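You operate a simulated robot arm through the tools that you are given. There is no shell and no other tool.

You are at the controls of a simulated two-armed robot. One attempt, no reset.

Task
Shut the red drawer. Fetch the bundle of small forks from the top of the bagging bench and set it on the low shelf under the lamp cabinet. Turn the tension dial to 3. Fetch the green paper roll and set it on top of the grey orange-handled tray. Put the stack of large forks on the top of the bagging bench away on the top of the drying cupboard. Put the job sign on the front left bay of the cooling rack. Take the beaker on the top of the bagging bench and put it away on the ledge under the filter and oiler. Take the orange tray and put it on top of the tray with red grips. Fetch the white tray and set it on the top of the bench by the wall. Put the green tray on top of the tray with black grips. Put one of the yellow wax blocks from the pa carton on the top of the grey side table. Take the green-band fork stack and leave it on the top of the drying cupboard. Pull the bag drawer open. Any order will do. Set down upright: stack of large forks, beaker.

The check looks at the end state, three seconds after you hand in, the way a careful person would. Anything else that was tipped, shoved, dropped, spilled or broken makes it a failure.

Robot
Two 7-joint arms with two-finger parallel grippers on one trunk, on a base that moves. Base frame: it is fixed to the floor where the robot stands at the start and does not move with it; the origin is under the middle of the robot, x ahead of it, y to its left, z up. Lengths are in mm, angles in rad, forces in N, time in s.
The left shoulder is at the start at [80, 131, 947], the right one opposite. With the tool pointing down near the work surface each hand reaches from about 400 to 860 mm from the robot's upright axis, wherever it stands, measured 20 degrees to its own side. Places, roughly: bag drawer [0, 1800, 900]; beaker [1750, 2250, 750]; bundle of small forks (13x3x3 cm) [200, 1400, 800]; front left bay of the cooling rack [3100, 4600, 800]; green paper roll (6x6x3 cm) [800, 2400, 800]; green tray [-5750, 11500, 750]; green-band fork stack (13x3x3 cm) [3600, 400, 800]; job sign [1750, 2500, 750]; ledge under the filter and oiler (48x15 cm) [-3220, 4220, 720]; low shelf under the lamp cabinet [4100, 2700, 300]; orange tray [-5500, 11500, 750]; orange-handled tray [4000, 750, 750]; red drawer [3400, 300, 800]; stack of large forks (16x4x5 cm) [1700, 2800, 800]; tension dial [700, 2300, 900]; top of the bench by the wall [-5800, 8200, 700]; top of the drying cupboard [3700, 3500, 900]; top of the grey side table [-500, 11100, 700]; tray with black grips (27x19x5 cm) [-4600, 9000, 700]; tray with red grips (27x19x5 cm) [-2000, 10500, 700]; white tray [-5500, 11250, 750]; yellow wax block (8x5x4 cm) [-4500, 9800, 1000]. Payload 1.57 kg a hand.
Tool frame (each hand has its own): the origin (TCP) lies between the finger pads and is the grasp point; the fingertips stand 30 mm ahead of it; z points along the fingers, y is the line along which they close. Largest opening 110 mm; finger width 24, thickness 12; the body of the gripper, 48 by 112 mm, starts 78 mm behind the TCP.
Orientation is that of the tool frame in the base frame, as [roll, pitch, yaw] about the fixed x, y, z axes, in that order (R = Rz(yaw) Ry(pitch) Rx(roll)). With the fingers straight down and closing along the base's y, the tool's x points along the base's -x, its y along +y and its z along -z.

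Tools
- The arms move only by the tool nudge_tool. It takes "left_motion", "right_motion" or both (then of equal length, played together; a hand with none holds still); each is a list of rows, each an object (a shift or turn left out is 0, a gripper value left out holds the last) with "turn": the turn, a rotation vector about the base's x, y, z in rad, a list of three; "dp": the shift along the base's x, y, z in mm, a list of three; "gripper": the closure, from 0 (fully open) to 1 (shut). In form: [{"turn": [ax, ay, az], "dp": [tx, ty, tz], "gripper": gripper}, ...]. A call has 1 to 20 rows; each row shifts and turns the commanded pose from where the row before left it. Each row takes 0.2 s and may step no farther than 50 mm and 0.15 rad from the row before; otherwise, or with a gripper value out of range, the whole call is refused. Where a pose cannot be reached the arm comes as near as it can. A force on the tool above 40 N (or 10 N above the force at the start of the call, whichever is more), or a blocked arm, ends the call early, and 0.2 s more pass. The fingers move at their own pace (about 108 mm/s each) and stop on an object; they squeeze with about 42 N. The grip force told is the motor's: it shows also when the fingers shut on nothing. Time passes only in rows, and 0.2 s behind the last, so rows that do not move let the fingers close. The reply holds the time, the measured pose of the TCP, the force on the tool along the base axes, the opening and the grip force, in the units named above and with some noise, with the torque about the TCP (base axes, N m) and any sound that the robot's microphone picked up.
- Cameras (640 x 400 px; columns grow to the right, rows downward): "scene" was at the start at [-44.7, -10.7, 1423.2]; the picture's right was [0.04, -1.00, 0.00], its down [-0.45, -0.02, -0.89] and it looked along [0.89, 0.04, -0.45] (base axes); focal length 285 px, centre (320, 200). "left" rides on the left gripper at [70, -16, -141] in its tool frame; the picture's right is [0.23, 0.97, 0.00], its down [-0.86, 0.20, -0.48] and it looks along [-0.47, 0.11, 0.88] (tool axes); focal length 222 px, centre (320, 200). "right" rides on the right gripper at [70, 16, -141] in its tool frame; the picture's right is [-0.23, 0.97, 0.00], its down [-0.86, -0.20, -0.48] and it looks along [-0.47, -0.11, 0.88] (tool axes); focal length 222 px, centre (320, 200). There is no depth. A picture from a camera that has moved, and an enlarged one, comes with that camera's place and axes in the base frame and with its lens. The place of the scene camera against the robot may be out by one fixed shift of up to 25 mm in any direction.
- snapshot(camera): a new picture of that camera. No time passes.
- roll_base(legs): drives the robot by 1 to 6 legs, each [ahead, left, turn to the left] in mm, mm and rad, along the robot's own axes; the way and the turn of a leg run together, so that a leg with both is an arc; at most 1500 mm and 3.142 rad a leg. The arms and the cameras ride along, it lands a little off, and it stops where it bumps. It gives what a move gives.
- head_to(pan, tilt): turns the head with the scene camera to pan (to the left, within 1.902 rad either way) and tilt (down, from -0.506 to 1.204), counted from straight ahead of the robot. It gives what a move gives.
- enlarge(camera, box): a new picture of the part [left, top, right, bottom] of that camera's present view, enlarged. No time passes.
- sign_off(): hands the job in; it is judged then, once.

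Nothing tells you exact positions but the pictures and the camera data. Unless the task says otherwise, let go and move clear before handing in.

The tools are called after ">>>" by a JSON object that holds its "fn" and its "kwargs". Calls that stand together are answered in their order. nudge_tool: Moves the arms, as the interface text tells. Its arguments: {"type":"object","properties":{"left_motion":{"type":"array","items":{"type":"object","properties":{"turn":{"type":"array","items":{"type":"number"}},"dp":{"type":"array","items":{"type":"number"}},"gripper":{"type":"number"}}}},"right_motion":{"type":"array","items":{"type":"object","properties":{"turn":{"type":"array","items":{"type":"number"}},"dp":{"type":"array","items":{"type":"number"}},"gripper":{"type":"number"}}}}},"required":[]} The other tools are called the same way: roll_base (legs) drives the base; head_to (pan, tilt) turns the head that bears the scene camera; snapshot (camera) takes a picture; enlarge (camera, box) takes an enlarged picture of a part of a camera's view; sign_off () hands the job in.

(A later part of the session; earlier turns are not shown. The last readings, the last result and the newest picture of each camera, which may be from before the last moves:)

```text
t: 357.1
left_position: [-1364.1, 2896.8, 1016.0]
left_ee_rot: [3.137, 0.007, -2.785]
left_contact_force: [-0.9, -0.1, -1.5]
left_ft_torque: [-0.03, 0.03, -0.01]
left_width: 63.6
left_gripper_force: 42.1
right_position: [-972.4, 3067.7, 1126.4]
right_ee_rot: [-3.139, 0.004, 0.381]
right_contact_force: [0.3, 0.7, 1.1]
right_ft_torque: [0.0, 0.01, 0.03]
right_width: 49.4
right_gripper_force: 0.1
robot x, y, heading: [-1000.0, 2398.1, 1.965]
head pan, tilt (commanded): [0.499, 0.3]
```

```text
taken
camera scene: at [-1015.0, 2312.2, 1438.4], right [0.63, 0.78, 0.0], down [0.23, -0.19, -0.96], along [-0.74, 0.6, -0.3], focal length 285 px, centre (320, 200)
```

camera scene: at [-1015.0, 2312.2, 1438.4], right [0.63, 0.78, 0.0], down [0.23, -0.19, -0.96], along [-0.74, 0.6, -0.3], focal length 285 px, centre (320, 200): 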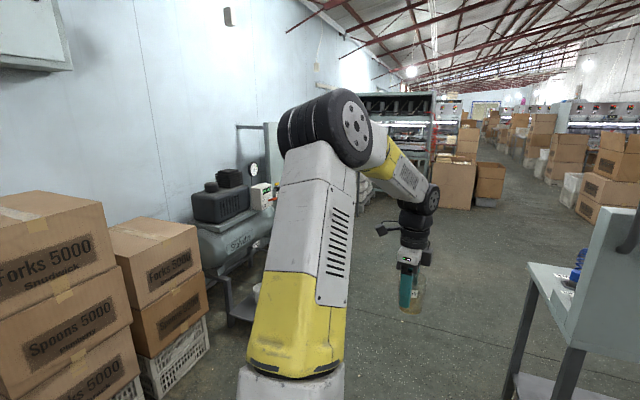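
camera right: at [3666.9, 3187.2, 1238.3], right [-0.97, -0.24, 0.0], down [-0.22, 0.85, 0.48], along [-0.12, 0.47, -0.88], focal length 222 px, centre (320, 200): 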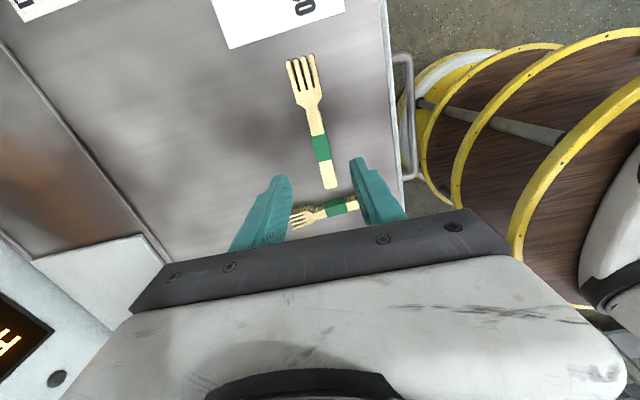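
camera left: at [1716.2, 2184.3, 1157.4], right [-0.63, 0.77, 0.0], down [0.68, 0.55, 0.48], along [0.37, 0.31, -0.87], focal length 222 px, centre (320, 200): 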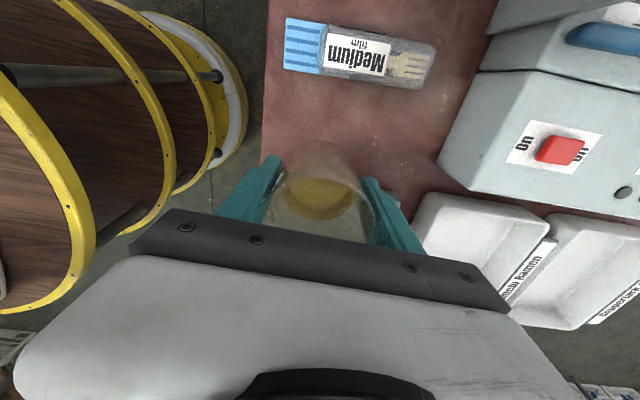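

The stand ahead on the right is close to my line. I'll correct the heading, shift left 450 mm, and continue.

>>> {"fn": "roll_base", "kwargs": {"legs": [[0, 0, 0.09], [0, 450, 0], [1000, 0, 0]]}}

>>> {"fn": "head_to", "kwargs": {"pan": 0.7, "tilt": 0.3}}

>>> {"fn": "snapshot", "kwargs": {"camera": "scene"}}

```text
t: 365.2
left_position: [-2247.0, 3579.4, 1015.2]
left_ee_rot: [3.136, 0.004, -2.723]
left_contact_force: [-0.9, 0.5, -1.5]
left_ft_torque: [-0.03, 0.01, 0.01]
left_width: 64.0
left_gripper_force: 41.4
right_position: [-1867.9, 3772.4, 1127.3]
right_ee_rot: [-3.138, 0.003, 0.443]
right_contact_force: [-0.3, 0.4, 0.1]
right_ft_torque: [0.02, 0.01, 0.03]
right_width: 49.7
right_gripper_force: 0.0
robot x, y, heading: [-1852.3, 3104.3, 2.027]
head pan, tilt (commanded): [0.499, 0.3]
```

```text
t: 365.9
left_position: [-2247.3, 3579.8, 1016.5]
left_ee_rot: [3.136, 0.004, -2.723]
left_contact_force: [-0.3, 0.4, -1.0]
left_ft_torque: [0.05, 0.03, 0.02]
left_width: 63.6
left_gripper_force: 41.8
right_position: [-1867.2, 3772.5, 1126.5]
right_ee_rot: [-3.139, 0.004, 0.445]
right_contact_force: [0.0, -0.7, -0.5]
right_ft_torque: [0.01, -0.01, 0.02]
right_width: 49.5
right_gripper_force: 0.0
robot x, y, heading: [-1853.4, 3107.4, 2.027]
head pan, tilt (commanded): [0.7, 0.3]
```

```text
taken
camera scene: at [-1873.0, 3000.7, 1438.4], right [0.4, 0.91, 0.0], down [0.27, -0.12, -0.96], along [-0.87, 0.39, -0.3], focal length 285 px, centre (320, 200)
```

scene: 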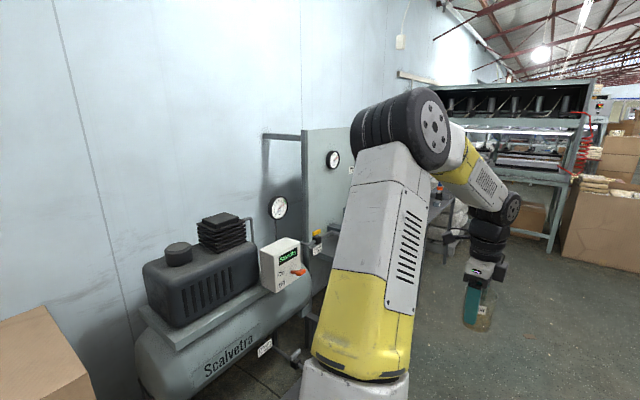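

The compressor and gauge panel are on the left wall; the ledge should be just beyond. I'll drive on along the corridor, then turn to face the wall.

>>> {"fn": "roll_base", "kwargs": {"legs": [[0, 0, 0.03], [1000, 0, 0], [700, -200, 0], [0, 0, 1.53]]}}

>>> {"fn": "head_to", "kwargs": {"pan": 0.0, "tilt": 0.4}}

>>> {"fn": "snapshot", "kwargs": {"camera": "scene"}}

```text
t: 378.8
left_position: [-2931.3, 4272.1, 1016.1]
left_ee_rot: [3.135, 0.004, -1.118]
left_contact_force: [-0.2, -0.1, -1.6]
left_ft_torque: [-0.02, 0.0, -0.01]
left_width: 63.7
left_gripper_force: 42.4
right_position: [-3136.7, 4645.2, 1127.9]
right_ee_rot: [-3.138, 0.002, 2.046]
right_contact_force: [0.0, 0.3, -0.1]
right_ft_torque: [0.01, 0.0, 0.0]
right_width: 49.6
right_gripper_force: 0.1
robot x, y, heading: [-2468.4, 4683.7, -2.654]
head pan, tilt (commanded): [0.7, 0.3]
```

```text
t: 379.9
left_position: [-2930.3, 4272.6, 1016.5]
left_ee_rot: [3.136, 0.006, -1.119]
left_contact_force: [0.5, -0.1, -1.2]
left_ft_torque: [-0.01, 0.01, 0.01]
left_width: 63.7
left_gripper_force: 42.3
right_position: [-3135.6, 4645.3, 1126.8]
right_ee_rot: [-3.14, 0.003, 2.045]
right_contact_force: [-0.6, 0.1, 0.2]
right_ft_torque: [-0.01, 0.03, -0.02]
right_width: 49.5
right_gripper_force: 0.1
robot x, y, heading: [-2465.0, 4680.6, -2.648]
head pan, tilt (commanded): [0.0, 0.4]
```

```text
taken
camera scene: at [-2422.3, 4689.0, 1429.2], right [-0.47, 0.88, 0.0], down [0.34, 0.18, -0.92], along [-0.81, -0.43, -0.39], focal length 285 px, centre (320, 200)
```

scene: 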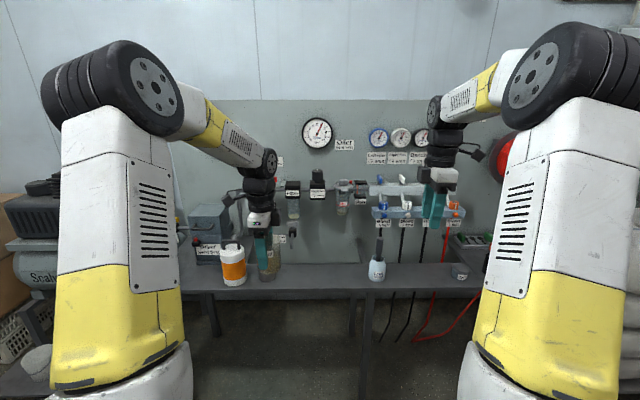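

>>> {"fn": "enlarge", "kwargs": {"camera": "scene", "box": [180, 120, 500, 310]}}

>>> {"fn": "snapshot", "kwargs": {"camera": "left"}}

```text
2.00 times, centred on (340, 215) of scene
camera zoom: at [-2422.3, 4689.0, 1429.2], right [-0.47, 0.88, 0.0], down [0.34, 0.18, -0.92], along [-0.81, -0.43, -0.39], focal length 571 px, centre (280, 170)
```

zoom: 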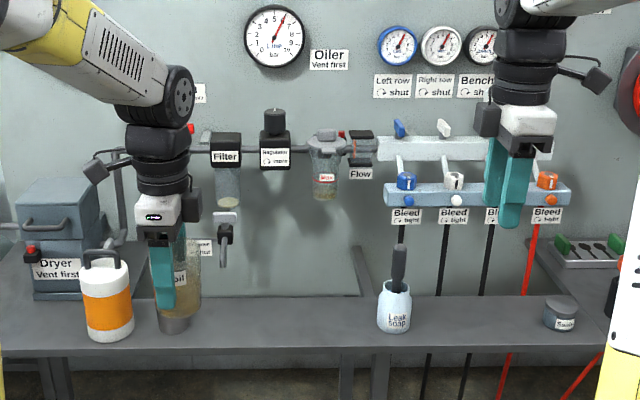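

```text
taken
camera left: at [-2884.9, 4214.5, 1157.1], right [-0.78, -0.63, 0.0], down [-0.55, 0.68, 0.48], along [-0.31, 0.37, -0.88], focal length 222 px, centre (320, 200)
```

left: 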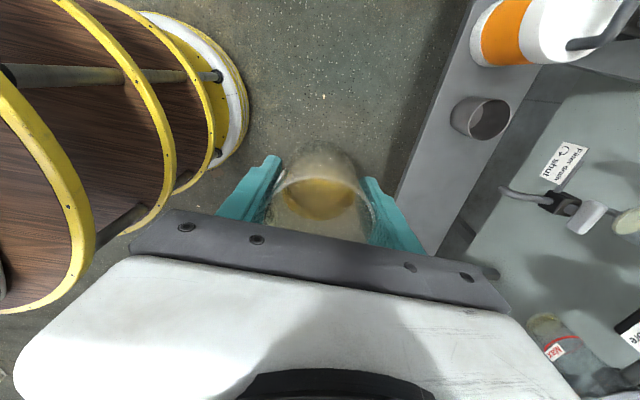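

The ledge is the grey shelf under the gauge panel; free space lies between a metal cup and the "Leak soap" bottle, around (-3264,4271). I'll retract the right hand and approach carefully.

>>> {"fn": "nudge_tool", "kwargs": {"right_motion": [{"dp": [35, 19, 0]}, {"dp": [35, 19, 0]}, {"dp": [35, 19, 0]}, {"dp": [35, 19, 0]}, {"dp": [35, 19, 0]}, {}]}}

>>> {"fn": "roll_base", "kwargs": {"legs": [[0, -155, 0], [180, 0, 0]]}}

>>> {"fn": "snapshot", "kwargs": {"camera": "left"}}

>>> {"fn": "snapshot", "kwargs": {"camera": "scene"}}

```text
t: 381.2
left_position: [-2930.7, 4271.5, 1016.6]
left_ee_rot: [3.135, 0.006, -1.119]
left_contact_force: [-0.6, 0.5, -1.3]
left_ft_torque: [0.01, -0.04, 0.02]
left_width: 63.5
left_gripper_force: 41.9
right_position: [-2963.9, 4741.6, 1124.4]
right_ee_rot: [-3.138, 0.003, 2.046]
right_contact_force: [-0.8, -0.2, 0.5]
right_ft_torque: [-0.02, 0.0, 0.03]
right_width: 49.6
right_gripper_force: 0.1
robot x, y, heading: [-2467.5, 4680.8, -2.654]
head pan, tilt (commanded): [0.0, 0.4]
```

```text
t: 383.7
left_position: [-3162.1, 4327.6, 1015.7]
left_ee_rot: [3.137, 0.005, -1.124]
left_contact_force: [-0.7, -0.1, -1.4]
left_ft_torque: [-0.02, -0.01, -0.01]
left_width: 64.2
left_gripper_force: 41.8
right_position: [-3194.6, 4797.8, 1125.3]
right_ee_rot: [-3.138, 0.002, 2.044]
right_contact_force: [1.1, -0.5, 0.0]
right_ft_torque: [-0.03, 0.01, 0.02]
right_width: 49.3
right_gripper_force: 0.1
robot x, y, heading: [-2697.2, 4734.8, -2.66]
head pan, tilt (commanded): [0.0, 0.4]
```

```text
taken
camera left: at [-3116.6, 4271.7, 1157.1], right [-0.78, -0.63, 0.0], down [-0.55, 0.68, 0.48], along [-0.31, 0.38, -0.88], focal length 222 px, centre (320, 200)
```

left: 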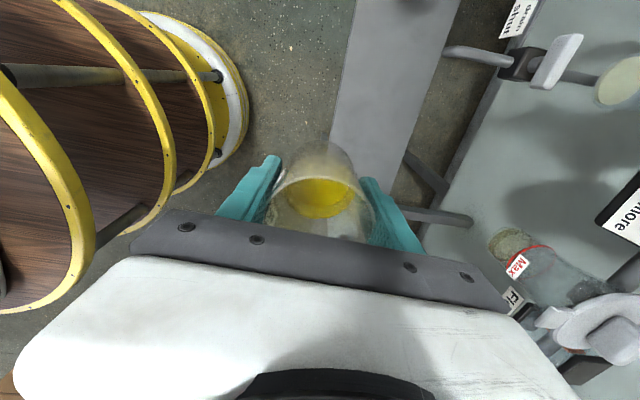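

```text
taken
camera scene: at [-2652.4, 4744.8, 1429.2], right [-0.47, 0.88, 0.0], down [0.34, 0.18, -0.92], along [-0.81, -0.43, -0.39], focal length 285 px, centre (320, 200)
```

scene: 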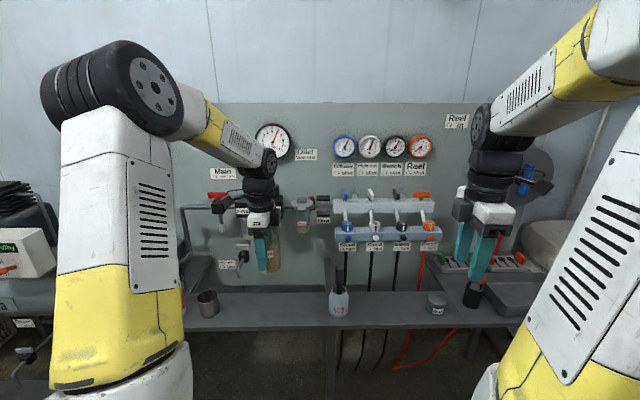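

>>> {"fn": "roll_base", "kwargs": {"legs": [[100, 0, 0]]}}

>>> {"fn": "snapshot", "kwargs": {"camera": "left"}}

>>> {"fn": "enlarge", "kwargs": {"camera": "scene", "box": [160, 150, 380, 330]}}

```text
t: 384.9
left_position: [-3249.0, 4283.0, 1015.4]
left_ee_rot: [3.135, 0.003, -1.124]
left_contact_force: [0.0, 0.4, -1.6]
left_ft_torque: [-0.02, -0.01, -0.01]
left_width: 63.9
left_gripper_force: 41.8
right_position: [-3281.2, 4752.2, 1125.3]
right_ee_rot: [-3.138, 0.003, 2.042]
right_contact_force: [1.0, -0.3, -0.1]
right_ft_torque: [0.02, 0.02, -0.02]
right_width: 49.6
right_gripper_force: 0.1
robot x, y, heading: [-2785.9, 4693.9, -2.657]
head pan, tilt (commanded): [0.0, 0.4]
```

```text
taken
camera left: at [-3203.5, 4225.8, 1157.1], right [-0.78, -0.63, 0.0], down [-0.55, 0.68, 0.48], along [-0.31, 0.38, -0.88], focal length 222 px, centre (320, 200)
```

left: 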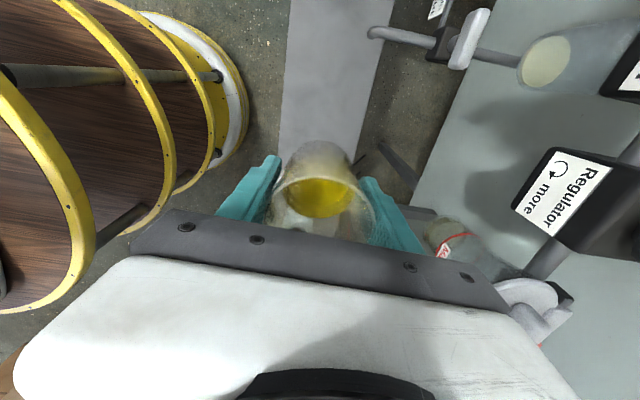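

```text
2.22 times, centred on (270, 240) of scene
camera zoom: at [-2739.4, 4698.9, 1429.2], right [-0.47, 0.88, 0.0], down [0.34, 0.18, -0.92], along [-0.81, -0.43, -0.39], focal length 634 px, centre (431, 111)
```

zoom: 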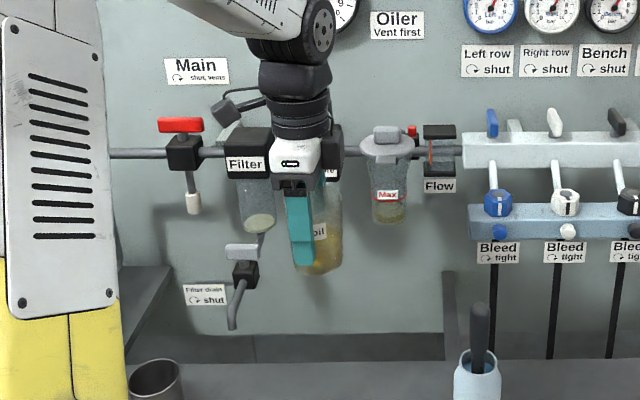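

The beaker is over the middle of the ledge's depth with clearance to the hanging units. Lowering it slowly.

>>> {"fn": "nudge_tool", "kwargs": {"left_motion": [{"dp": [0, 0, -10]}, {"dp": [0, 0, -18]}, {"dp": [0, 0, -20]}, {"dp": [0, 0, -20]}, {"dp": [0, 0, -20]}, {"dp": [0, 0, -20]}, {"dp": [0, 0, -20]}, {"dp": [0, 0, -20]}, {"dp": [0, 0, -18]}, {"dp": [0, 0, -10]}, {}]}}

>>> {"fn": "snapshot", "kwargs": {"camera": "left"}}

>>> {"fn": "enlarge", "kwargs": {"camera": "scene", "box": [160, 170, 380, 350]}}

```text
t: 387.3
left_position: [-3248.7, 4282.7, 839.2]
left_ee_rot: [3.136, 0.006, -1.122]
left_contact_force: [0.0, -0.5, -0.1]
left_ft_torque: [0.07, 0.0, -0.02]
left_width: 63.7
left_gripper_force: 42.1
right_position: [-3281.0, 4752.6, 1125.1]
right_ee_rot: [-3.139, 0.003, 2.044]
right_contact_force: [-1.1, -0.3, 0.1]
right_ft_torque: [-0.02, 0.0, -0.02]
right_width: 49.4
right_gripper_force: 0.1
robot x, y, heading: [-2787.4, 4689.9, -2.656]
head pan, tilt (commanded): [0.0, 0.4]
```

```text
taken
camera left: at [-3203.2, 4226.0, 980.7], right [-0.78, -0.63, 0.0], down [-0.55, 0.68, 0.48], along [-0.31, 0.38, -0.88], focal length 222 px, centre (320, 200)
```

left: 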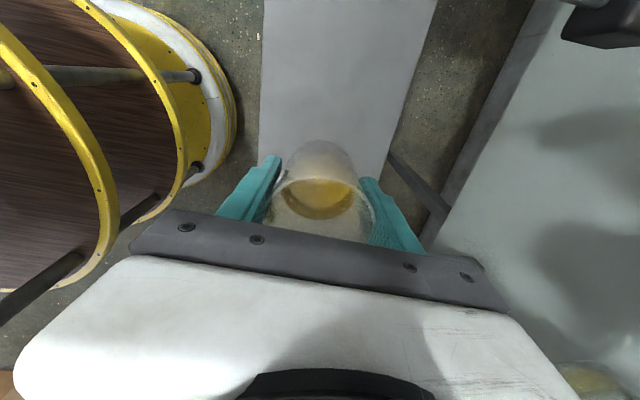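

```text
2.22 times, centred on (270, 260) of scene
camera zoom: at [-2739.5, 4698.8, 1429.2], right [-0.47, 0.88, 0.0], down [0.34, 0.18, -0.92], along [-0.81, -0.43, -0.39], focal length 634 px, centre (431, 67)
```

zoom: 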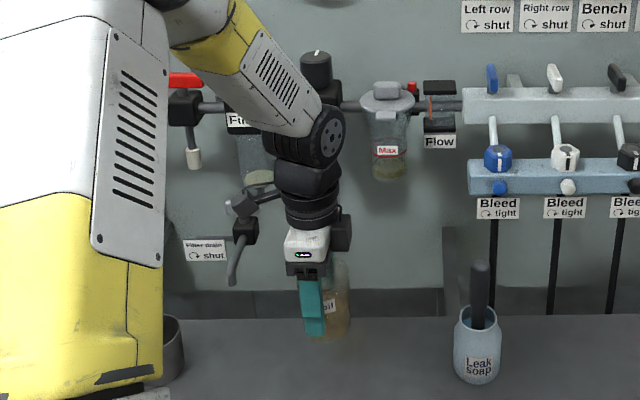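

>>> {"fn": "nudge_tool", "kwargs": {"left_motion": [{"dp": [0, 0, -12]}, {"dp": [0, 0, -12]}, {"dp": [0, 0, -10]}, {"dp": [0, 0, -6]}, {}]}}

>>> {"fn": "nudge_tool", "kwargs": {"left_motion": [{"dp": [0, 0, -4]}, {"dp": [0, 0, -4]}, {}]}}

```text
t: 388.5
left_position: [-3248.3, 4282.7, 800.2]
left_ee_rot: [3.134, 0.006, -1.124]
left_contact_force: [0.6, 0.0, -0.7]
left_ft_torque: [-0.03, 0.02, 0.02]
left_width: 63.8
left_gripper_force: 42.4
right_position: [-3280.4, 4752.0, 1124.4]
right_ee_rot: [-3.138, 0.005, 2.044]
right_contact_force: [-0.2, 0.2, 0.3]
right_ft_torque: [0.04, 0.05, 0.01]
right_width: 49.5
right_gripper_force: 0.0
robot x, y, heading: [-2787.2, 4693.2, -2.659]
head pan, tilt (commanded): [0.0, 0.4]
```

```text
t: 389.3
left_position: [-3248.8, 4282.9, 791.9]
left_ee_rot: [3.136, 0.006, -1.123]
left_contact_force: [0.0, 0.3, -0.8]
left_ft_torque: [0.01, -0.01, -0.01]
left_width: 63.5
left_gripper_force: 41.8
right_position: [-3281.9, 4751.8, 1124.8]
right_ee_rot: [-3.138, 0.003, 2.045]
right_contact_force: [-0.8, -0.3, -0.5]
right_ft_torque: [0.02, 0.01, 0.03]
right_width: 49.6
right_gripper_force: 0.2
robot x, y, heading: [-2785.2, 4692.9, -2.653]
head pan, tilt (commanded): [0.0, 0.4]
```

>>> {"fn": "nudge_tool", "kwargs": {"left_motion": [{"dp": [0, 0, -3]}, {"dp": [0, 0, -3]}, {}]}}

>>> {"fn": "snapshot", "kwargs": {"camera": "left"}}

>>> {"fn": "enlarge", "kwargs": {"camera": "scene", "box": [200, 210, 340, 330]}}

```text
t: 390.1
left_position: [-3248.1, 4281.5, 787.5]
left_ee_rot: [3.135, 0.006, -1.122]
left_contact_force: [0.0, -0.5, -1.2]
left_ft_torque: [-0.02, -0.02, -0.01]
left_width: 63.6
left_gripper_force: 42.4
right_position: [-3280.5, 4752.0, 1124.4]
right_ee_rot: [-3.137, 0.003, 2.044]
right_contact_force: [-0.6, -0.3, -0.2]
right_ft_torque: [0.01, 0.0, -0.02]
right_width: 49.6
right_gripper_force: 0.1
robot x, y, heading: [-2782.0, 4688.1, -2.656]
head pan, tilt (commanded): [0.0, 0.4]
```

```text
taken
camera left: at [-3204.0, 4225.1, 927.7], right [-0.78, -0.63, 0.0], down [-0.55, 0.68, 0.48], along [-0.31, 0.38, -0.88], focal length 222 px, centre (320, 200)
```

left: 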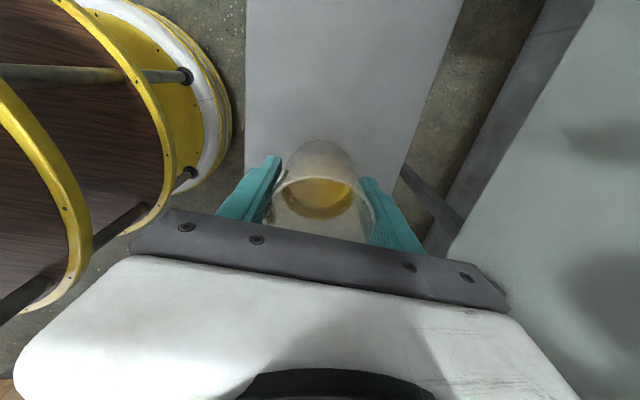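

```text
3.33 times, centred on (270, 270) of scene
camera zoom: at [-2739.5, 4698.8, 1429.2], right [-0.47, 0.88, 0.0], down [0.34, 0.18, -0.92], along [-0.81, -0.43, -0.39], focal length 951 px, centre (487, -33)
```

zoom: 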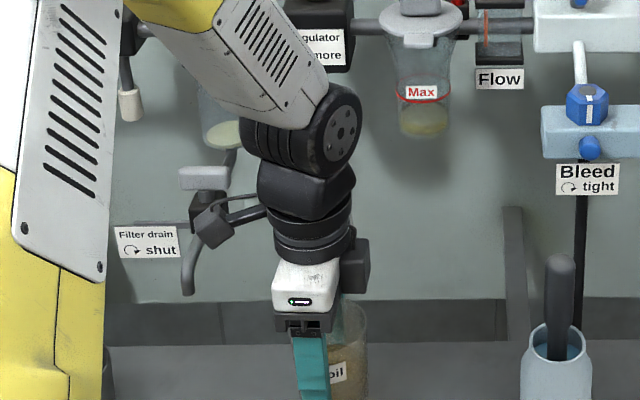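

>>> {"fn": "nudge_tool", "kwargs": {"left_motion": [{"dp": [0, 0, -3]}, {"dp": [0, 0, -3]}, {}]}}

```text
t: 390.9
left_position: [-3248.3, 4282.4, 781.2]
left_ee_rot: [3.135, 0.006, -1.122]
left_contact_force: [0.0, 0.9, -1.0]
left_ft_torque: [-0.01, 0.0, 0.02]
left_width: 63.6
left_gripper_force: 41.9
right_position: [-3280.9, 4752.1, 1125.3]
right_ee_rot: [-3.137, 0.003, 2.044]
right_contact_force: [-0.1, -0.3, -0.2]
right_ft_torque: [0.0, -0.04, 0.0]
right_width: 49.5
right_gripper_force: 0.0
robot x, y, heading: [-2789.1, 4688.7, -2.655]
head pan, tilt (commanded): [0.0, 0.4]
```

>>> {"fn": "nudge_tool", "kwargs": {"left_motion": [{"dp": [0, 0, -3]}, {}]}}

>>> {"fn": "nudge_tool", "kwargs": {"left_motion": [{"dp": [0, 0, -2]}, {}]}}

```text
t: 391.5
left_position: [-3248.5, 4282.3, 778.6]
left_ee_rot: [3.136, 0.005, -1.122]
left_contact_force: [0.3, -0.1, -1.3]
left_ft_torque: [-0.02, -0.02, -0.03]
left_width: 63.9
left_gripper_force: 41.9
right_position: [-3281.2, 4752.7, 1125.6]
right_ee_rot: [-3.138, 0.003, 2.043]
right_contact_force: [0.3, 0.1, 0.4]
right_ft_torque: [-0.02, 0.05, -0.01]
right_width: 49.4
right_gripper_force: 0.0
robot x, y, heading: [-2784.3, 4694.6, -2.655]
head pan, tilt (commanded): [0.0, 0.4]
```

```text
t: 392.1
left_position: [-3249.5, 4282.9, 776.6]
left_ee_rot: [3.136, 0.005, -1.124]
left_contact_force: [0.3, 0.2, 2.5]
left_ft_torque: [0.01, -0.08, 0.02]
left_width: 63.4
left_gripper_force: 42.0
right_position: [-3280.4, 4752.2, 1125.7]
right_ee_rot: [-3.137, 0.004, 2.043]
right_contact_force: [-1.3, 0.3, -0.6]
right_ft_torque: [0.0, 0.03, 0.03]
right_width: 49.3
right_gripper_force: 0.1
robot x, y, heading: [-2781.2, 4689.4, -2.658]
head pan, tilt (commanded): [0.0, 0.4]
```

Light contact is starting. One more millimetre, then release gently.

>>> {"fn": "nudge_tool", "kwargs": {"left_motion": [{"dp": [0, 0, -1]}, {}]}}

>>> {"fn": "nudge_tool", "kwargs": {"left_motion": [{"gripper": 0.38}, {"gripper": 0.3}, {"gripper": 0.15}, {"gripper": 0.0}, {}]}}

>>> {"fn": "snapshot", "kwargs": {"camera": "left"}}

```text
t: 392.7
left_position: [-3249.6, 4282.4, 775.7]
left_ee_rot: [3.135, 0.004, -1.123]
left_contact_force: [1.4, -1.2, 16.0]
left_ft_torque: [0.21, -0.47, -0.02]
left_width: 63.8
left_gripper_force: 42.2
right_position: [-3280.5, 4751.7, 1124.8]
right_ee_rot: [-3.139, 0.004, 2.043]
right_contact_force: [0.0, -0.2, -0.6]
right_ft_torque: [0.0, 0.03, -0.02]
right_width: 49.8
right_gripper_force: 0.1
robot x, y, heading: [-2781.7, 4693.3, -2.655]
head pan, tilt (commanded): [0.0, 0.4]
```

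```text
t: 393.9
left_position: [-3248.3, 4281.6, 775.4]
left_ee_rot: [3.136, 0.004, -1.122]
left_contact_force: [-0.5, -0.3, -0.2]
left_ft_torque: [0.03, -0.01, -0.01]
left_width: 110.2
left_gripper_force: 0.0
right_position: [-3280.7, 4752.7, 1125.7]
right_ee_rot: [-3.139, 0.004, 2.044]
right_contact_force: [-0.4, 0.2, -0.5]
right_ft_torque: [-0.01, -0.01, -0.01]
right_width: 49.5
right_gripper_force: 0.1
robot x, y, heading: [-2785.5, 4689.8, -2.66]
head pan, tilt (commanded): [0.0, 0.4]
```

```text
taken
camera left: at [-3203.9, 4225.8, 915.6], right [-0.78, -0.63, 0.0], down [-0.55, 0.68, 0.48], along [-0.31, 0.38, -0.88], focal length 222 px, centre (320, 200)
```

left: 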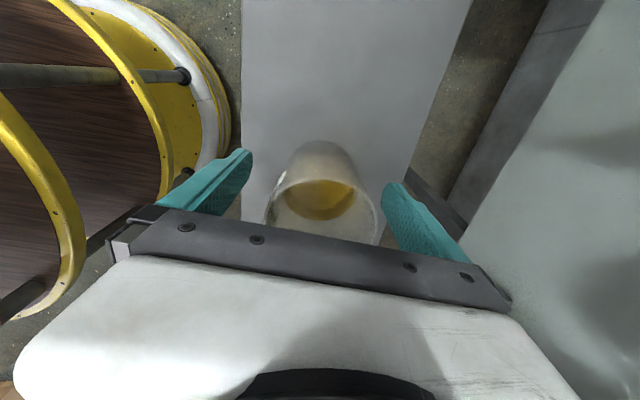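

The beaker stands free on the ledge. Lifting the hand straight up slowly, then backing away.

>>> {"fn": "nudge_tool", "kwargs": {"left_motion": [{"dp": [0, 0, 10]}, {"dp": [0, 0, 20]}, {"dp": [0, 0, 35]}, {"dp": [0, 0, 45]}, {"dp": [0, 0, 45]}, {"dp": [0, 0, 45]}, {"dp": [0, 0, 40]}, {}]}}

>>> {"fn": "roll_base", "kwargs": {"legs": [[-350, 0, 0]]}}

>>> {"fn": "snapshot", "kwargs": {"camera": "scene"}}

>>> {"fn": "enlarge", "kwargs": {"camera": "scene", "box": [200, 150, 420, 310]}}

```text
t: 395.7
left_position: [-3251.3, 4284.2, 1013.0]
left_ee_rot: [3.136, 0.005, -1.123]
left_contact_force: [-0.5, 0.3, -0.3]
left_ft_torque: [-0.02, -0.02, 0.0]
left_width: 109.8
left_gripper_force: 0.1
right_position: [-3281.1, 4752.8, 1125.5]
right_ee_rot: [-3.137, 0.004, 2.044]
right_contact_force: [0.5, -0.1, -0.1]
right_ft_torque: [-0.02, 0.0, -0.01]
right_width: 49.5
right_gripper_force: 0.1
robot x, y, heading: [-2786.6, 4693.9, -2.659]
head pan, tilt (commanded): [0.0, 0.4]
```

```text
t: 398.0
left_position: [-2937.7, 4448.6, 1013.1]
left_ee_rot: [3.136, 0.005, -1.122]
left_contact_force: [-0.6, 0.5, 0.4]
left_ft_torque: [-0.01, -0.02, -0.03]
left_width: 110.2
left_gripper_force: 0.0
right_position: [-2968.9, 4915.9, 1125.6]
right_ee_rot: [-3.137, 0.004, 2.042]
right_contact_force: [0.1, 0.3, 0.1]
right_ft_torque: [-0.01, -0.01, -0.02]
right_width: 49.4
right_gripper_force: 0.2
robot x, y, heading: [-2472.8, 4858.0, -2.658]
head pan, tilt (commanded): [0.0, 0.4]
```

```text
taken
camera scene: at [-2428.2, 4863.0, 1429.2], right [-0.47, 0.88, 0.0], down [0.34, 0.18, -0.92], along [-0.81, -0.43, -0.39], focal length 285 px, centre (320, 200)
```

scene: 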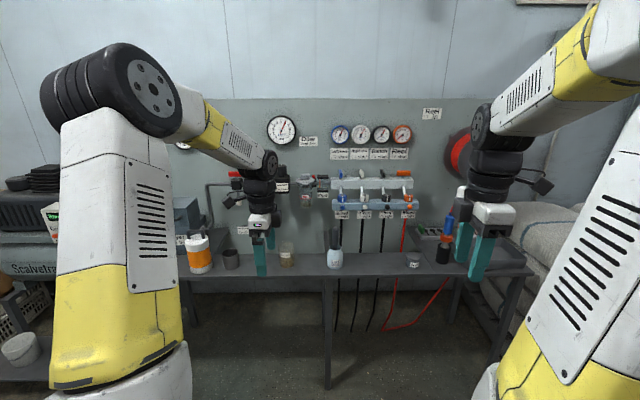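

```text
2.50 times, centred on (310, 230) of scene
camera zoom: at [-2428.2, 4863.0, 1429.2], right [-0.47, 0.88, 0.0], down [0.34, 0.18, -0.92], along [-0.81, -0.43, -0.39], focal length 713 px, centre (345, 125)
```

zoom: 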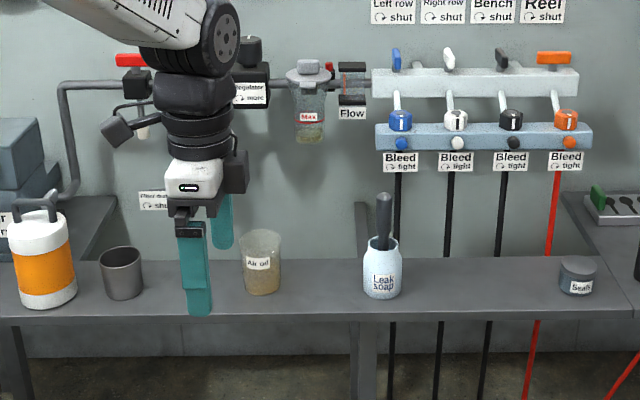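

The beaker stands upright on the ledge. Next, the far area: I turn to look up the hall along the corridor.

>>> {"fn": "roll_base", "kwargs": {"legs": [[0, 0, -1.55]]}}

>>> {"fn": "head_to", "kwargs": {"pan": 0.0, "tilt": 0.15}}

>>> {"fn": "snapshot", "kwargs": {"camera": "scene"}}

>>> {"fn": "enlarge", "kwargs": {"camera": "scene", "box": [160, 80, 480, 280]}}

```text
t: 402.1
left_position: [-2891.4, 5312.2, 1013.1]
left_ee_rot: [3.137, 0.003, -2.669]
left_contact_force: [0.0, -0.5, 0.4]
left_ft_torque: [0.0, 0.0, 0.03]
left_width: 110.0
left_gripper_force: 0.0
right_position: [-2424.0, 5353.4, 1126.3]
right_ee_rot: [-3.138, 0.003, 0.495]
right_contact_force: [-0.5, -0.2, 0.3]
right_ft_torque: [0.02, 0.01, -0.01]
right_width: 49.4
right_gripper_force: 0.1
robot x, y, heading: [-2471.4, 4856.4, 2.077]
head pan, tilt (commanded): [0.0, 0.4]
```

```text
t: 402.9
left_position: [-2890.1, 5311.7, 1012.5]
left_ee_rot: [3.137, 0.005, -2.669]
left_contact_force: [-0.8, 0.4, 0.1]
left_ft_torque: [0.05, 0.0, 0.0]
left_width: 110.1
left_gripper_force: 0.1
right_position: [-2424.6, 5353.6, 1124.5]
right_ee_rot: [-3.139, 0.004, 0.496]
right_contact_force: [-0.9, 0.1, 0.0]
right_ft_torque: [-0.07, -0.01, -0.05]
right_width: 49.6
right_gripper_force: 0.1
robot x, y, heading: [-2470.0, 4858.9, 2.083]
head pan, tilt (commanded): [0.0, 0.15]
```

```text
taken
camera scene: at [-2446.9, 4800.0, 1452.4], right [0.87, 0.49, 0.0], down [0.07, -0.13, -0.99], along [-0.48, 0.86, -0.15], focal length 285 px, centre (320, 200)
```

scene: 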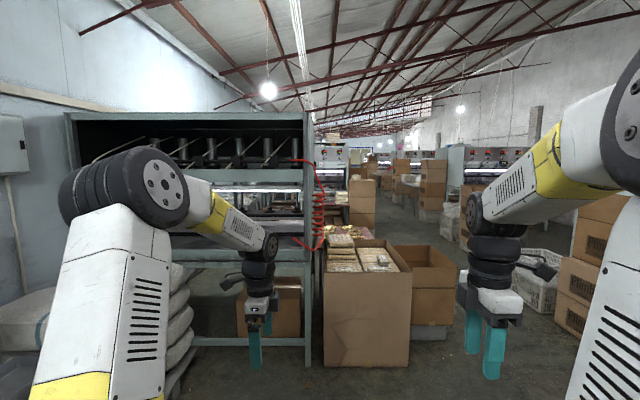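

```text
2.00 times, centred on (320, 180) of scene
camera zoom: at [-2446.9, 4800.0, 1452.4], right [0.87, 0.49, 0.0], down [0.07, -0.13, -0.99], along [-0.48, 0.86, -0.15], focal length 571 px, centre (320, 240)
```

zoom: 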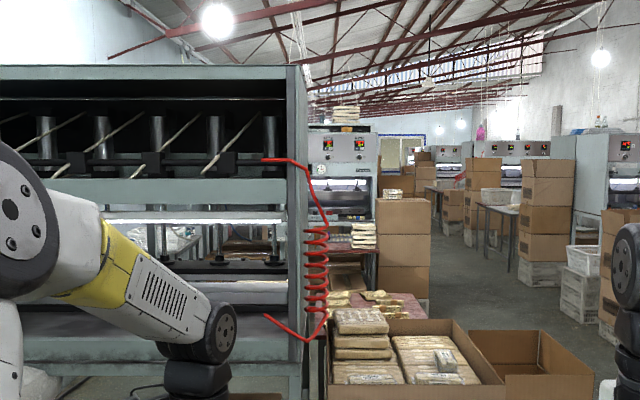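

>>> {"fn": "head_to", "kwargs": {"pan": -0.9, "tilt": 0.3}}

>>> {"fn": "snapshot", "kwargs": {"camera": "scene"}}

```text
t: 404.1
left_position: [-2890.3, 5311.6, 1013.3]
left_ee_rot: [3.136, 0.005, -2.669]
left_contact_force: [-0.1, 0.6, -0.6]
left_ft_torque: [0.0, 0.02, 0.01]
left_width: 110.3
left_gripper_force: 0.0
right_position: [-2424.3, 5353.1, 1125.3]
right_ee_rot: [-3.139, 0.004, 0.496]
right_contact_force: [-0.5, -0.2, -0.1]
right_ft_torque: [0.02, -0.02, 0.0]
right_width: 49.5
right_gripper_force: 0.0
robot x, y, heading: [-2472.1, 4854.2, 2.078]
head pan, tilt (commanded): [-0.901, 0.3]
```

```text
taken
camera scene: at [-2366.1, 4805.3, 1438.4], right [0.92, -0.38, 0.0], down [-0.11, -0.27, -0.96], along [0.36, 0.88, -0.3], focal length 285 px, centre (320, 200)
```

scene: 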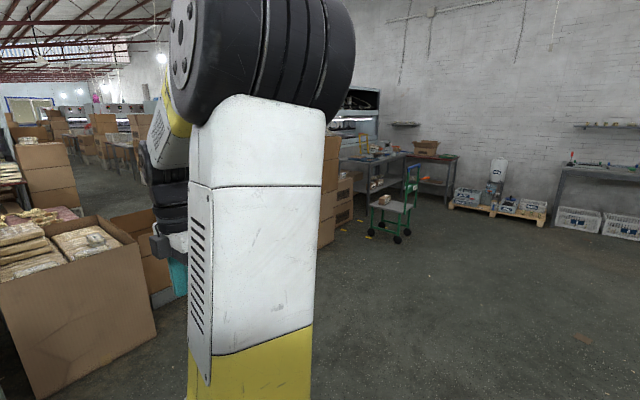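

Clear floor to the right. I'll shift right ~1400 mm, then drive up the aisle between the boxes.

>>> {"fn": "roll_base", "kwargs": {"legs": [[0, -1400, 0]]}}

>>> {"fn": "head_to", "kwargs": {"pan": 0.0, "tilt": 0.2}}

>>> {"fn": "snapshot", "kwargs": {"camera": "scene"}}

```text
t: 411.0
left_position: [-1686.5, 5986.5, 1013.0]
left_ee_rot: [3.136, 0.004, -2.665]
left_contact_force: [0.2, 0.5, 0.5]
left_ft_torque: [-0.01, -0.02, -0.03]
left_width: 109.8
left_gripper_force: 0.1
right_position: [-1219.4, 6030.2, 1125.5]
right_ee_rot: [-3.138, 0.004, 0.501]
right_contact_force: [0.4, 0.5, -0.8]
right_ft_torque: [-0.01, 0.03, -0.01]
right_width: 49.3
right_gripper_force: 0.1
robot x, y, heading: [-1268.7, 5535.5, 2.084]
head pan, tilt (commanded): [-0.901, 0.3]
```

```text
t: 412.2
left_position: [-1686.4, 5985.7, 1012.8]
left_ee_rot: [3.137, 0.005, -2.664]
left_contact_force: [0.0, 0.4, -0.1]
left_ft_torque: [-0.03, 0.01, -0.01]
left_width: 109.9
left_gripper_force: 0.0
right_position: [-1218.7, 6029.6, 1125.4]
right_ee_rot: [-3.136, 0.003, 0.501]
right_contact_force: [-0.1, -0.1, -0.8]
right_ft_torque: [-0.01, 0.03, -0.02]
right_width: 49.4
right_gripper_force: 0.0
robot x, y, heading: [-1266.6, 5529.8, 2.079]
head pan, tilt (commanded): [0.0, 0.201]
```

```text
taken
camera scene: at [-1239.9, 5477.0, 1447.7], right [0.87, 0.49, 0.0], down [0.1, -0.17, -0.98], along [-0.48, 0.85, -0.2], focal length 285 px, centre (320, 200)
```

scene: 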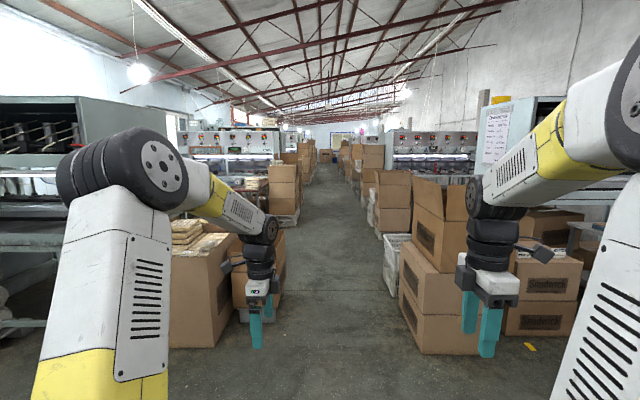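

The aisle ahead is clear, about 1 m wide. I'll centre in it and drive up.

>>> {"fn": "roll_base", "kwargs": {"legs": [[0, -170, -0.022], [1400, 0, 0]]}}

>>> {"fn": "snapshot", "kwargs": {"camera": "scene"}}

```text
t: 420.1
left_position: [-2128.3, 7324.0, 1012.5]
left_ee_rot: [3.136, 0.005, -2.735]
left_contact_force: [0.3, 0.0, -0.4]
left_ft_torque: [-0.02, -0.07, -0.01]
left_width: 110.0
left_gripper_force: 0.0
right_position: [-1659.0, 7335.1, 1125.6]
right_ee_rot: [-3.138, 0.002, 0.432]
right_contact_force: [-0.1, 0.4, -0.4]
right_ft_torque: [0.03, 0.01, 0.02]
right_width: 49.6
right_gripper_force: 0.1
robot x, y, heading: [-1740.9, 6841.0, 2.014]
head pan, tilt (commanded): [0.0, 0.201]
```

```text
taken
camera scene: at [-1716.9, 6785.3, 1447.7], right [0.9, 0.43, 0.0], down [0.09, -0.18, -0.98], along [-0.42, 0.89, -0.2], focal length 285 px, centre (320, 200)
```

scene: 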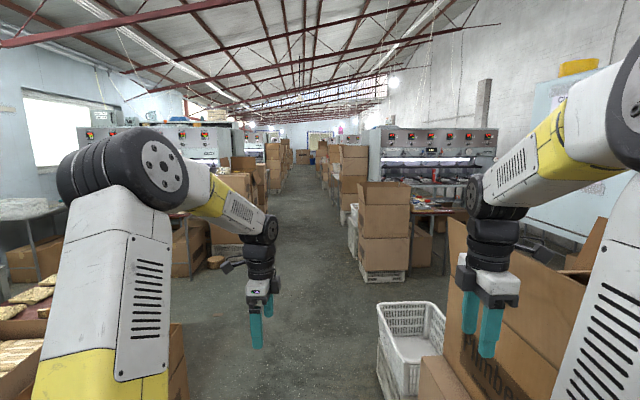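

>>> {"fn": "roll_base", "kwargs": {"legs": [[0, 80, 0.045], [1400, 0, 0]]}}

>>> {"fn": "snapshot", "kwargs": {"camera": "scene"}}

```text
t: 427.7
left_position: [-2856.3, 8493.5, 1012.6]
left_ee_rot: [3.137, 0.006, -2.699]
left_contact_force: [0.2, 0.8, -0.1]
left_ft_torque: [0.03, 0.02, 0.0]
left_width: 110.1
left_gripper_force: 0.1
right_position: [-2387.7, 8521.1, 1125.1]
right_ee_rot: [-3.138, 0.004, 0.463]
right_contact_force: [-0.2, 0.2, -0.4]
right_ft_torque: [-0.01, -0.04, 0.02]
right_width: 49.7
right_gripper_force: 0.2
robot x, y, heading: [-2453.5, 8023.4, 2.047]
head pan, tilt (commanded): [0.0, 0.201]
```

```text
taken
camera scene: at [-2427.4, 7969.3, 1447.7], right [0.89, 0.46, 0.0], down [0.09, -0.18, -0.98], along [-0.45, 0.87, -0.2], focal length 285 px, centre (320, 200)
```

scene: 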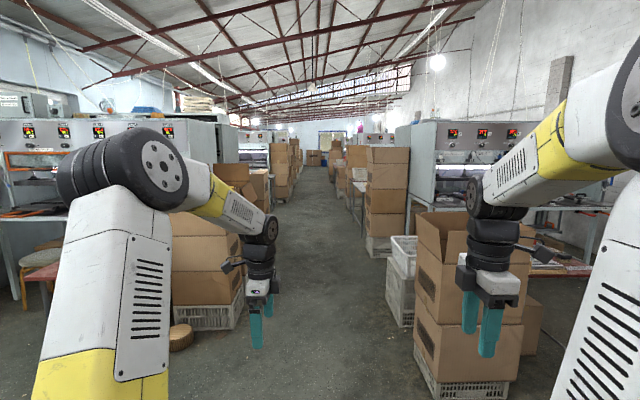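

>>> {"fn": "head_to", "kwargs": {"pan": 0.6, "tilt": 0.25}}

>>> {"fn": "snapshot", "kwargs": {"camera": "scene"}}

>>> {"fn": "head_to", "kwargs": {"pan": -0.7, "tilt": 0.2}}

>>> {"fn": "snapshot", "kwargs": {"camera": "scene"}}

```text
t: 428.7
left_position: [-2856.2, 8493.7, 1013.4]
left_ee_rot: [3.136, 0.003, -2.7]
left_contact_force: [0.0, 0.6, 0.9]
left_ft_torque: [0.02, 0.0, 0.01]
left_width: 110.0
left_gripper_force: 0.0
right_position: [-2387.5, 8522.1, 1125.8]
right_ee_rot: [-3.139, 0.002, 0.463]
right_contact_force: [0.4, -1.3, 0.2]
right_ft_torque: [-0.02, 0.0, 0.0]
right_width: 49.5
right_gripper_force: 0.1
robot x, y, heading: [-2454.3, 8025.8, 2.051]
head pan, tilt (commanded): [0.6, 0.25]
```

```text
taken
camera scene: at [-2466.8, 7930.8, 1443.2], right [0.47, 0.88, 0.0], down [0.22, -0.12, -0.97], along [-0.85, 0.46, -0.25], focal length 285 px, centre (320, 200)
```

scene: 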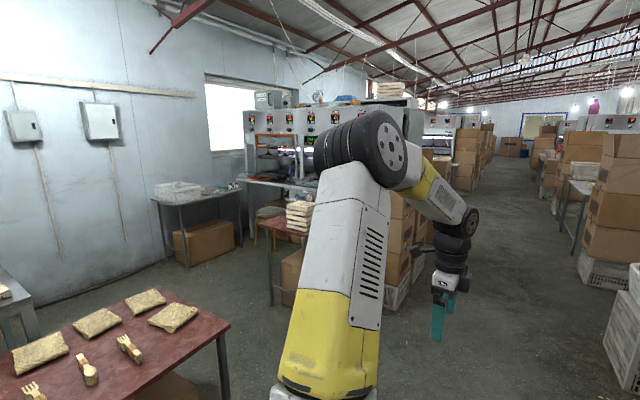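

```text
t: 430.2
left_position: [-2856.9, 8492.8, 1013.0]
left_ee_rot: [3.135, 0.005, -2.699]
left_contact_force: [-0.2, -0.2, -0.5]
left_ft_torque: [0.02, 0.02, -0.01]
left_width: 110.0
left_gripper_force: 0.0
right_position: [-2388.2, 8521.2, 1124.8]
right_ee_rot: [-3.139, 0.003, 0.463]
right_contact_force: [0.9, 1.0, -0.3]
right_ft_torque: [0.0, 0.0, -0.03]
right_width: 49.4
right_gripper_force: 0.0
robot x, y, heading: [-2453.2, 8024.9, 2.049]
head pan, tilt (commanded): [-0.7, 0.201]
```

```text
taken
camera scene: at [-2364.1, 7977.5, 1447.7], right [0.98, -0.22, 0.0], down [-0.04, -0.19, -0.98], along [0.21, 0.96, -0.2], focal length 285 px, centre (320, 200)
```

scene: 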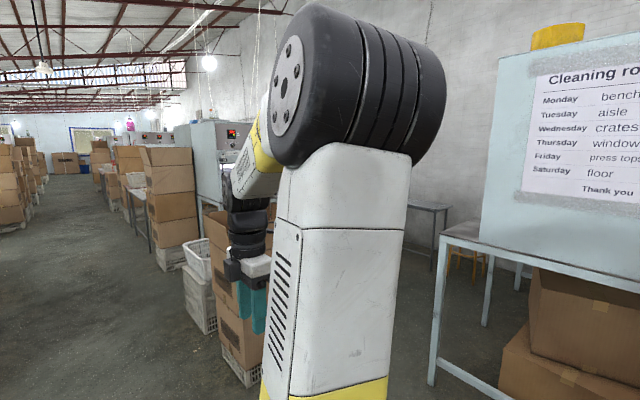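

The far-left shows the bench by the wall and a table ahead of it. I'll continue up the aisle to see the trays and cartons.

>>> {"fn": "roll_base", "kwargs": {"legs": [[1300, 0, 0]]}}

>>> {"fn": "head_to", "kwargs": {"pan": 0.9, "tilt": 0.25}}

>>> {"fn": "snapshot", "kwargs": {"camera": "scene"}}

>>> {"fn": "head_to", "kwargs": {"pan": 0.3, "tilt": 0.2}}

>>> {"fn": "snapshot", "kwargs": {"camera": "scene"}}

>>> {"fn": "head_to", "kwargs": {"pan": -0.8, "tilt": 0.2}}

>>> {"fn": "snapshot", "kwargs": {"camera": "scene"}}

```text
t: 436.7
left_position: [-3498.8, 9612.9, 1012.5]
left_ee_rot: [3.137, 0.006, -2.658]
left_contact_force: [-0.1, 1.0, -0.3]
left_ft_torque: [0.0, -0.04, 0.01]
left_width: 110.2
left_gripper_force: 0.1
right_position: [-3031.4, 9660.9, 1125.9]
right_ee_rot: [-3.139, 0.003, 0.51]
right_contact_force: [0.6, -0.3, 0.3]
right_ft_torque: [0.01, 0.01, -0.03]
right_width: 49.4
right_gripper_force: 0.1
robot x, y, heading: [-3072.9, 9156.4, 2.091]
head pan, tilt (commanded): [-0.7, 0.201]
```

```text
t: 438.3
left_position: [-3497.6, 9612.6, 1012.6]
left_ee_rot: [3.138, 0.006, -2.656]
left_contact_force: [0.2, -0.3, 0.4]
left_ft_torque: [-0.02, -0.01, 0.01]
left_width: 110.1
left_gripper_force: 0.1
right_position: [-3032.4, 9660.8, 1125.8]
right_ee_rot: [-3.137, 0.005, 0.51]
right_contact_force: [0.1, -0.2, -0.1]
right_ft_torque: [-0.01, 0.0, -0.02]
right_width: 49.5
right_gripper_force: 0.0
robot x, y, heading: [-3068.9, 9163.9, 2.091]
head pan, tilt (commanded): [0.901, 0.25]
```

```text
taken
camera scene: at [-3092.9, 9040.9, 1443.2], right [0.15, 0.99, 0.0], down [0.24, -0.04, -0.97], along [-0.96, 0.14, -0.25], focal length 285 px, centre (320, 200)
```

scene: 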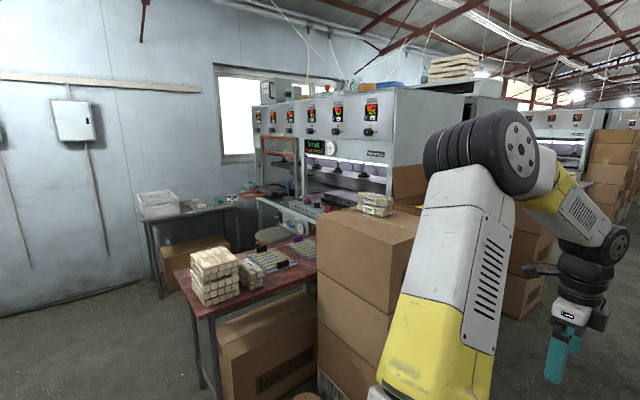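

```text
t: 439.3
left_position: [-3498.5, 9612.8, 1012.8]
left_ee_rot: [3.136, 0.005, -2.658]
left_contact_force: [-0.7, 0.0, 0.2]
left_ft_torque: [-0.01, 0.01, -0.01]
left_width: 110.0
left_gripper_force: 0.1
right_position: [-3030.8, 9661.1, 1125.1]
right_ee_rot: [-3.138, 0.002, 0.509]
right_contact_force: [0.0, 0.2, -0.4]
right_ft_torque: [0.0, 0.01, -0.01]
right_width: 49.6
right_gripper_force: 0.0
robot x, y, heading: [-3075.6, 9161.7, 2.092]
head pan, tilt (commanded): [0.3, 0.201]
```

```text
taken
camera scene: at [-3068.8, 9090.4, 1447.7], right [0.68, 0.73, 0.0], down [0.15, -0.14, -0.98], along [-0.72, 0.67, -0.2], focal length 285 px, centre (320, 200)
```

scene: 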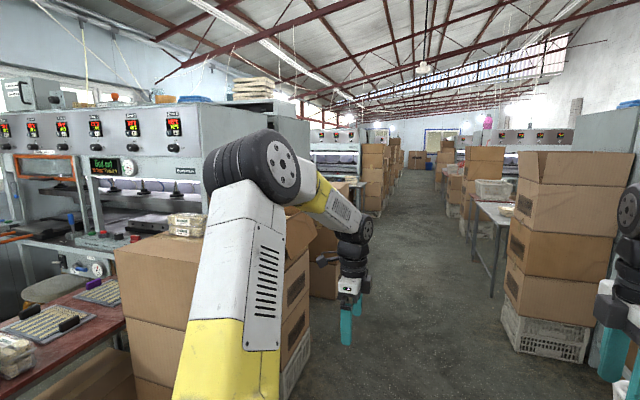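

```text
t: 440.7
left_position: [-3497.6, 9611.9, 1012.8]
left_ee_rot: [3.137, 0.005, -2.656]
left_contact_force: [1.3, 0.1, 0.3]
left_ft_torque: [0.01, 0.01, 0.06]
left_width: 109.9
left_gripper_force: 0.0
right_position: [-3030.4, 9661.0, 1125.5]
right_ee_rot: [-3.138, 0.004, 0.509]
right_contact_force: [-0.3, -0.4, 0.1]
right_ft_torque: [0.03, 0.0, 0.01]
right_width: 49.7
right_gripper_force: 0.0
robot x, y, heading: [-3073.7, 9164.7, 2.095]
head pan, tilt (commanded): [-0.799, 0.201]
```

```text
taken
camera scene: at [-2975.1, 9116.7, 1447.7], right [0.96, -0.27, 0.0], down [-0.05, -0.19, -0.98], along [0.27, 0.94, -0.2], focal length 285 px, centre (320, 200)
```

scene: 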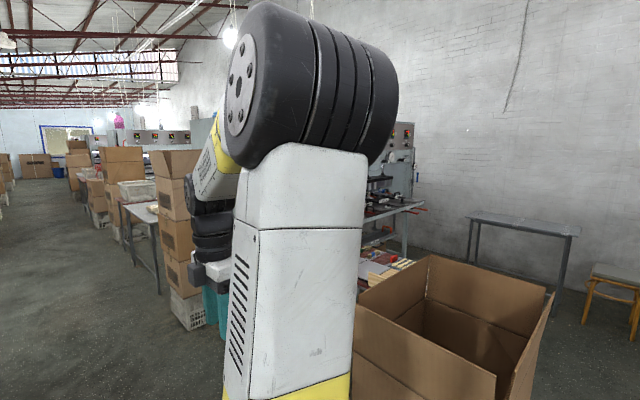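

>>> {"fn": "head_to", "kwargs": {"pan": 0.75, "tilt": 0.35}}

>>> {"fn": "enlarge", "kwargs": {"camera": "scene", "box": [60, 120, 380, 320]}}

```text
t: 442.3
left_position: [-3498.5, 9613.4, 1012.2]
left_ee_rot: [3.136, 0.006, -2.657]
left_contact_force: [0.1, -0.7, 0.2]
left_ft_torque: [0.01, -0.02, 0.04]
left_width: 109.8
left_gripper_force: 0.1
right_position: [-3031.3, 9660.6, 1124.4]
right_ee_rot: [-3.137, 0.003, 0.509]
right_contact_force: [-0.8, -0.2, -0.2]
right_ft_torque: [0.01, -0.01, -0.02]
right_width: 49.6
right_gripper_force: 0.1
robot x, y, heading: [-3075.0, 9165.9, 2.093]
head pan, tilt (commanded): [0.75, 0.351]
```

```text
2.00 times, centred on (220, 220) of scene
camera zoom: at [-3089.5, 9054.5, 1433.7], right [0.29, 0.96, 0.0], down [0.33, -0.1, -0.94], along [-0.9, 0.28, -0.34], focal length 571 px, centre (520, 160)
```

zoom: 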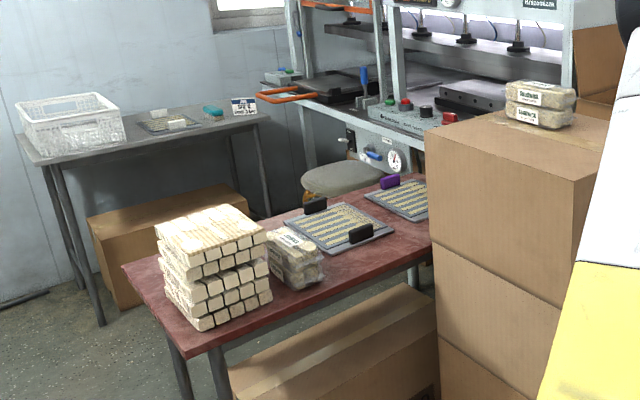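

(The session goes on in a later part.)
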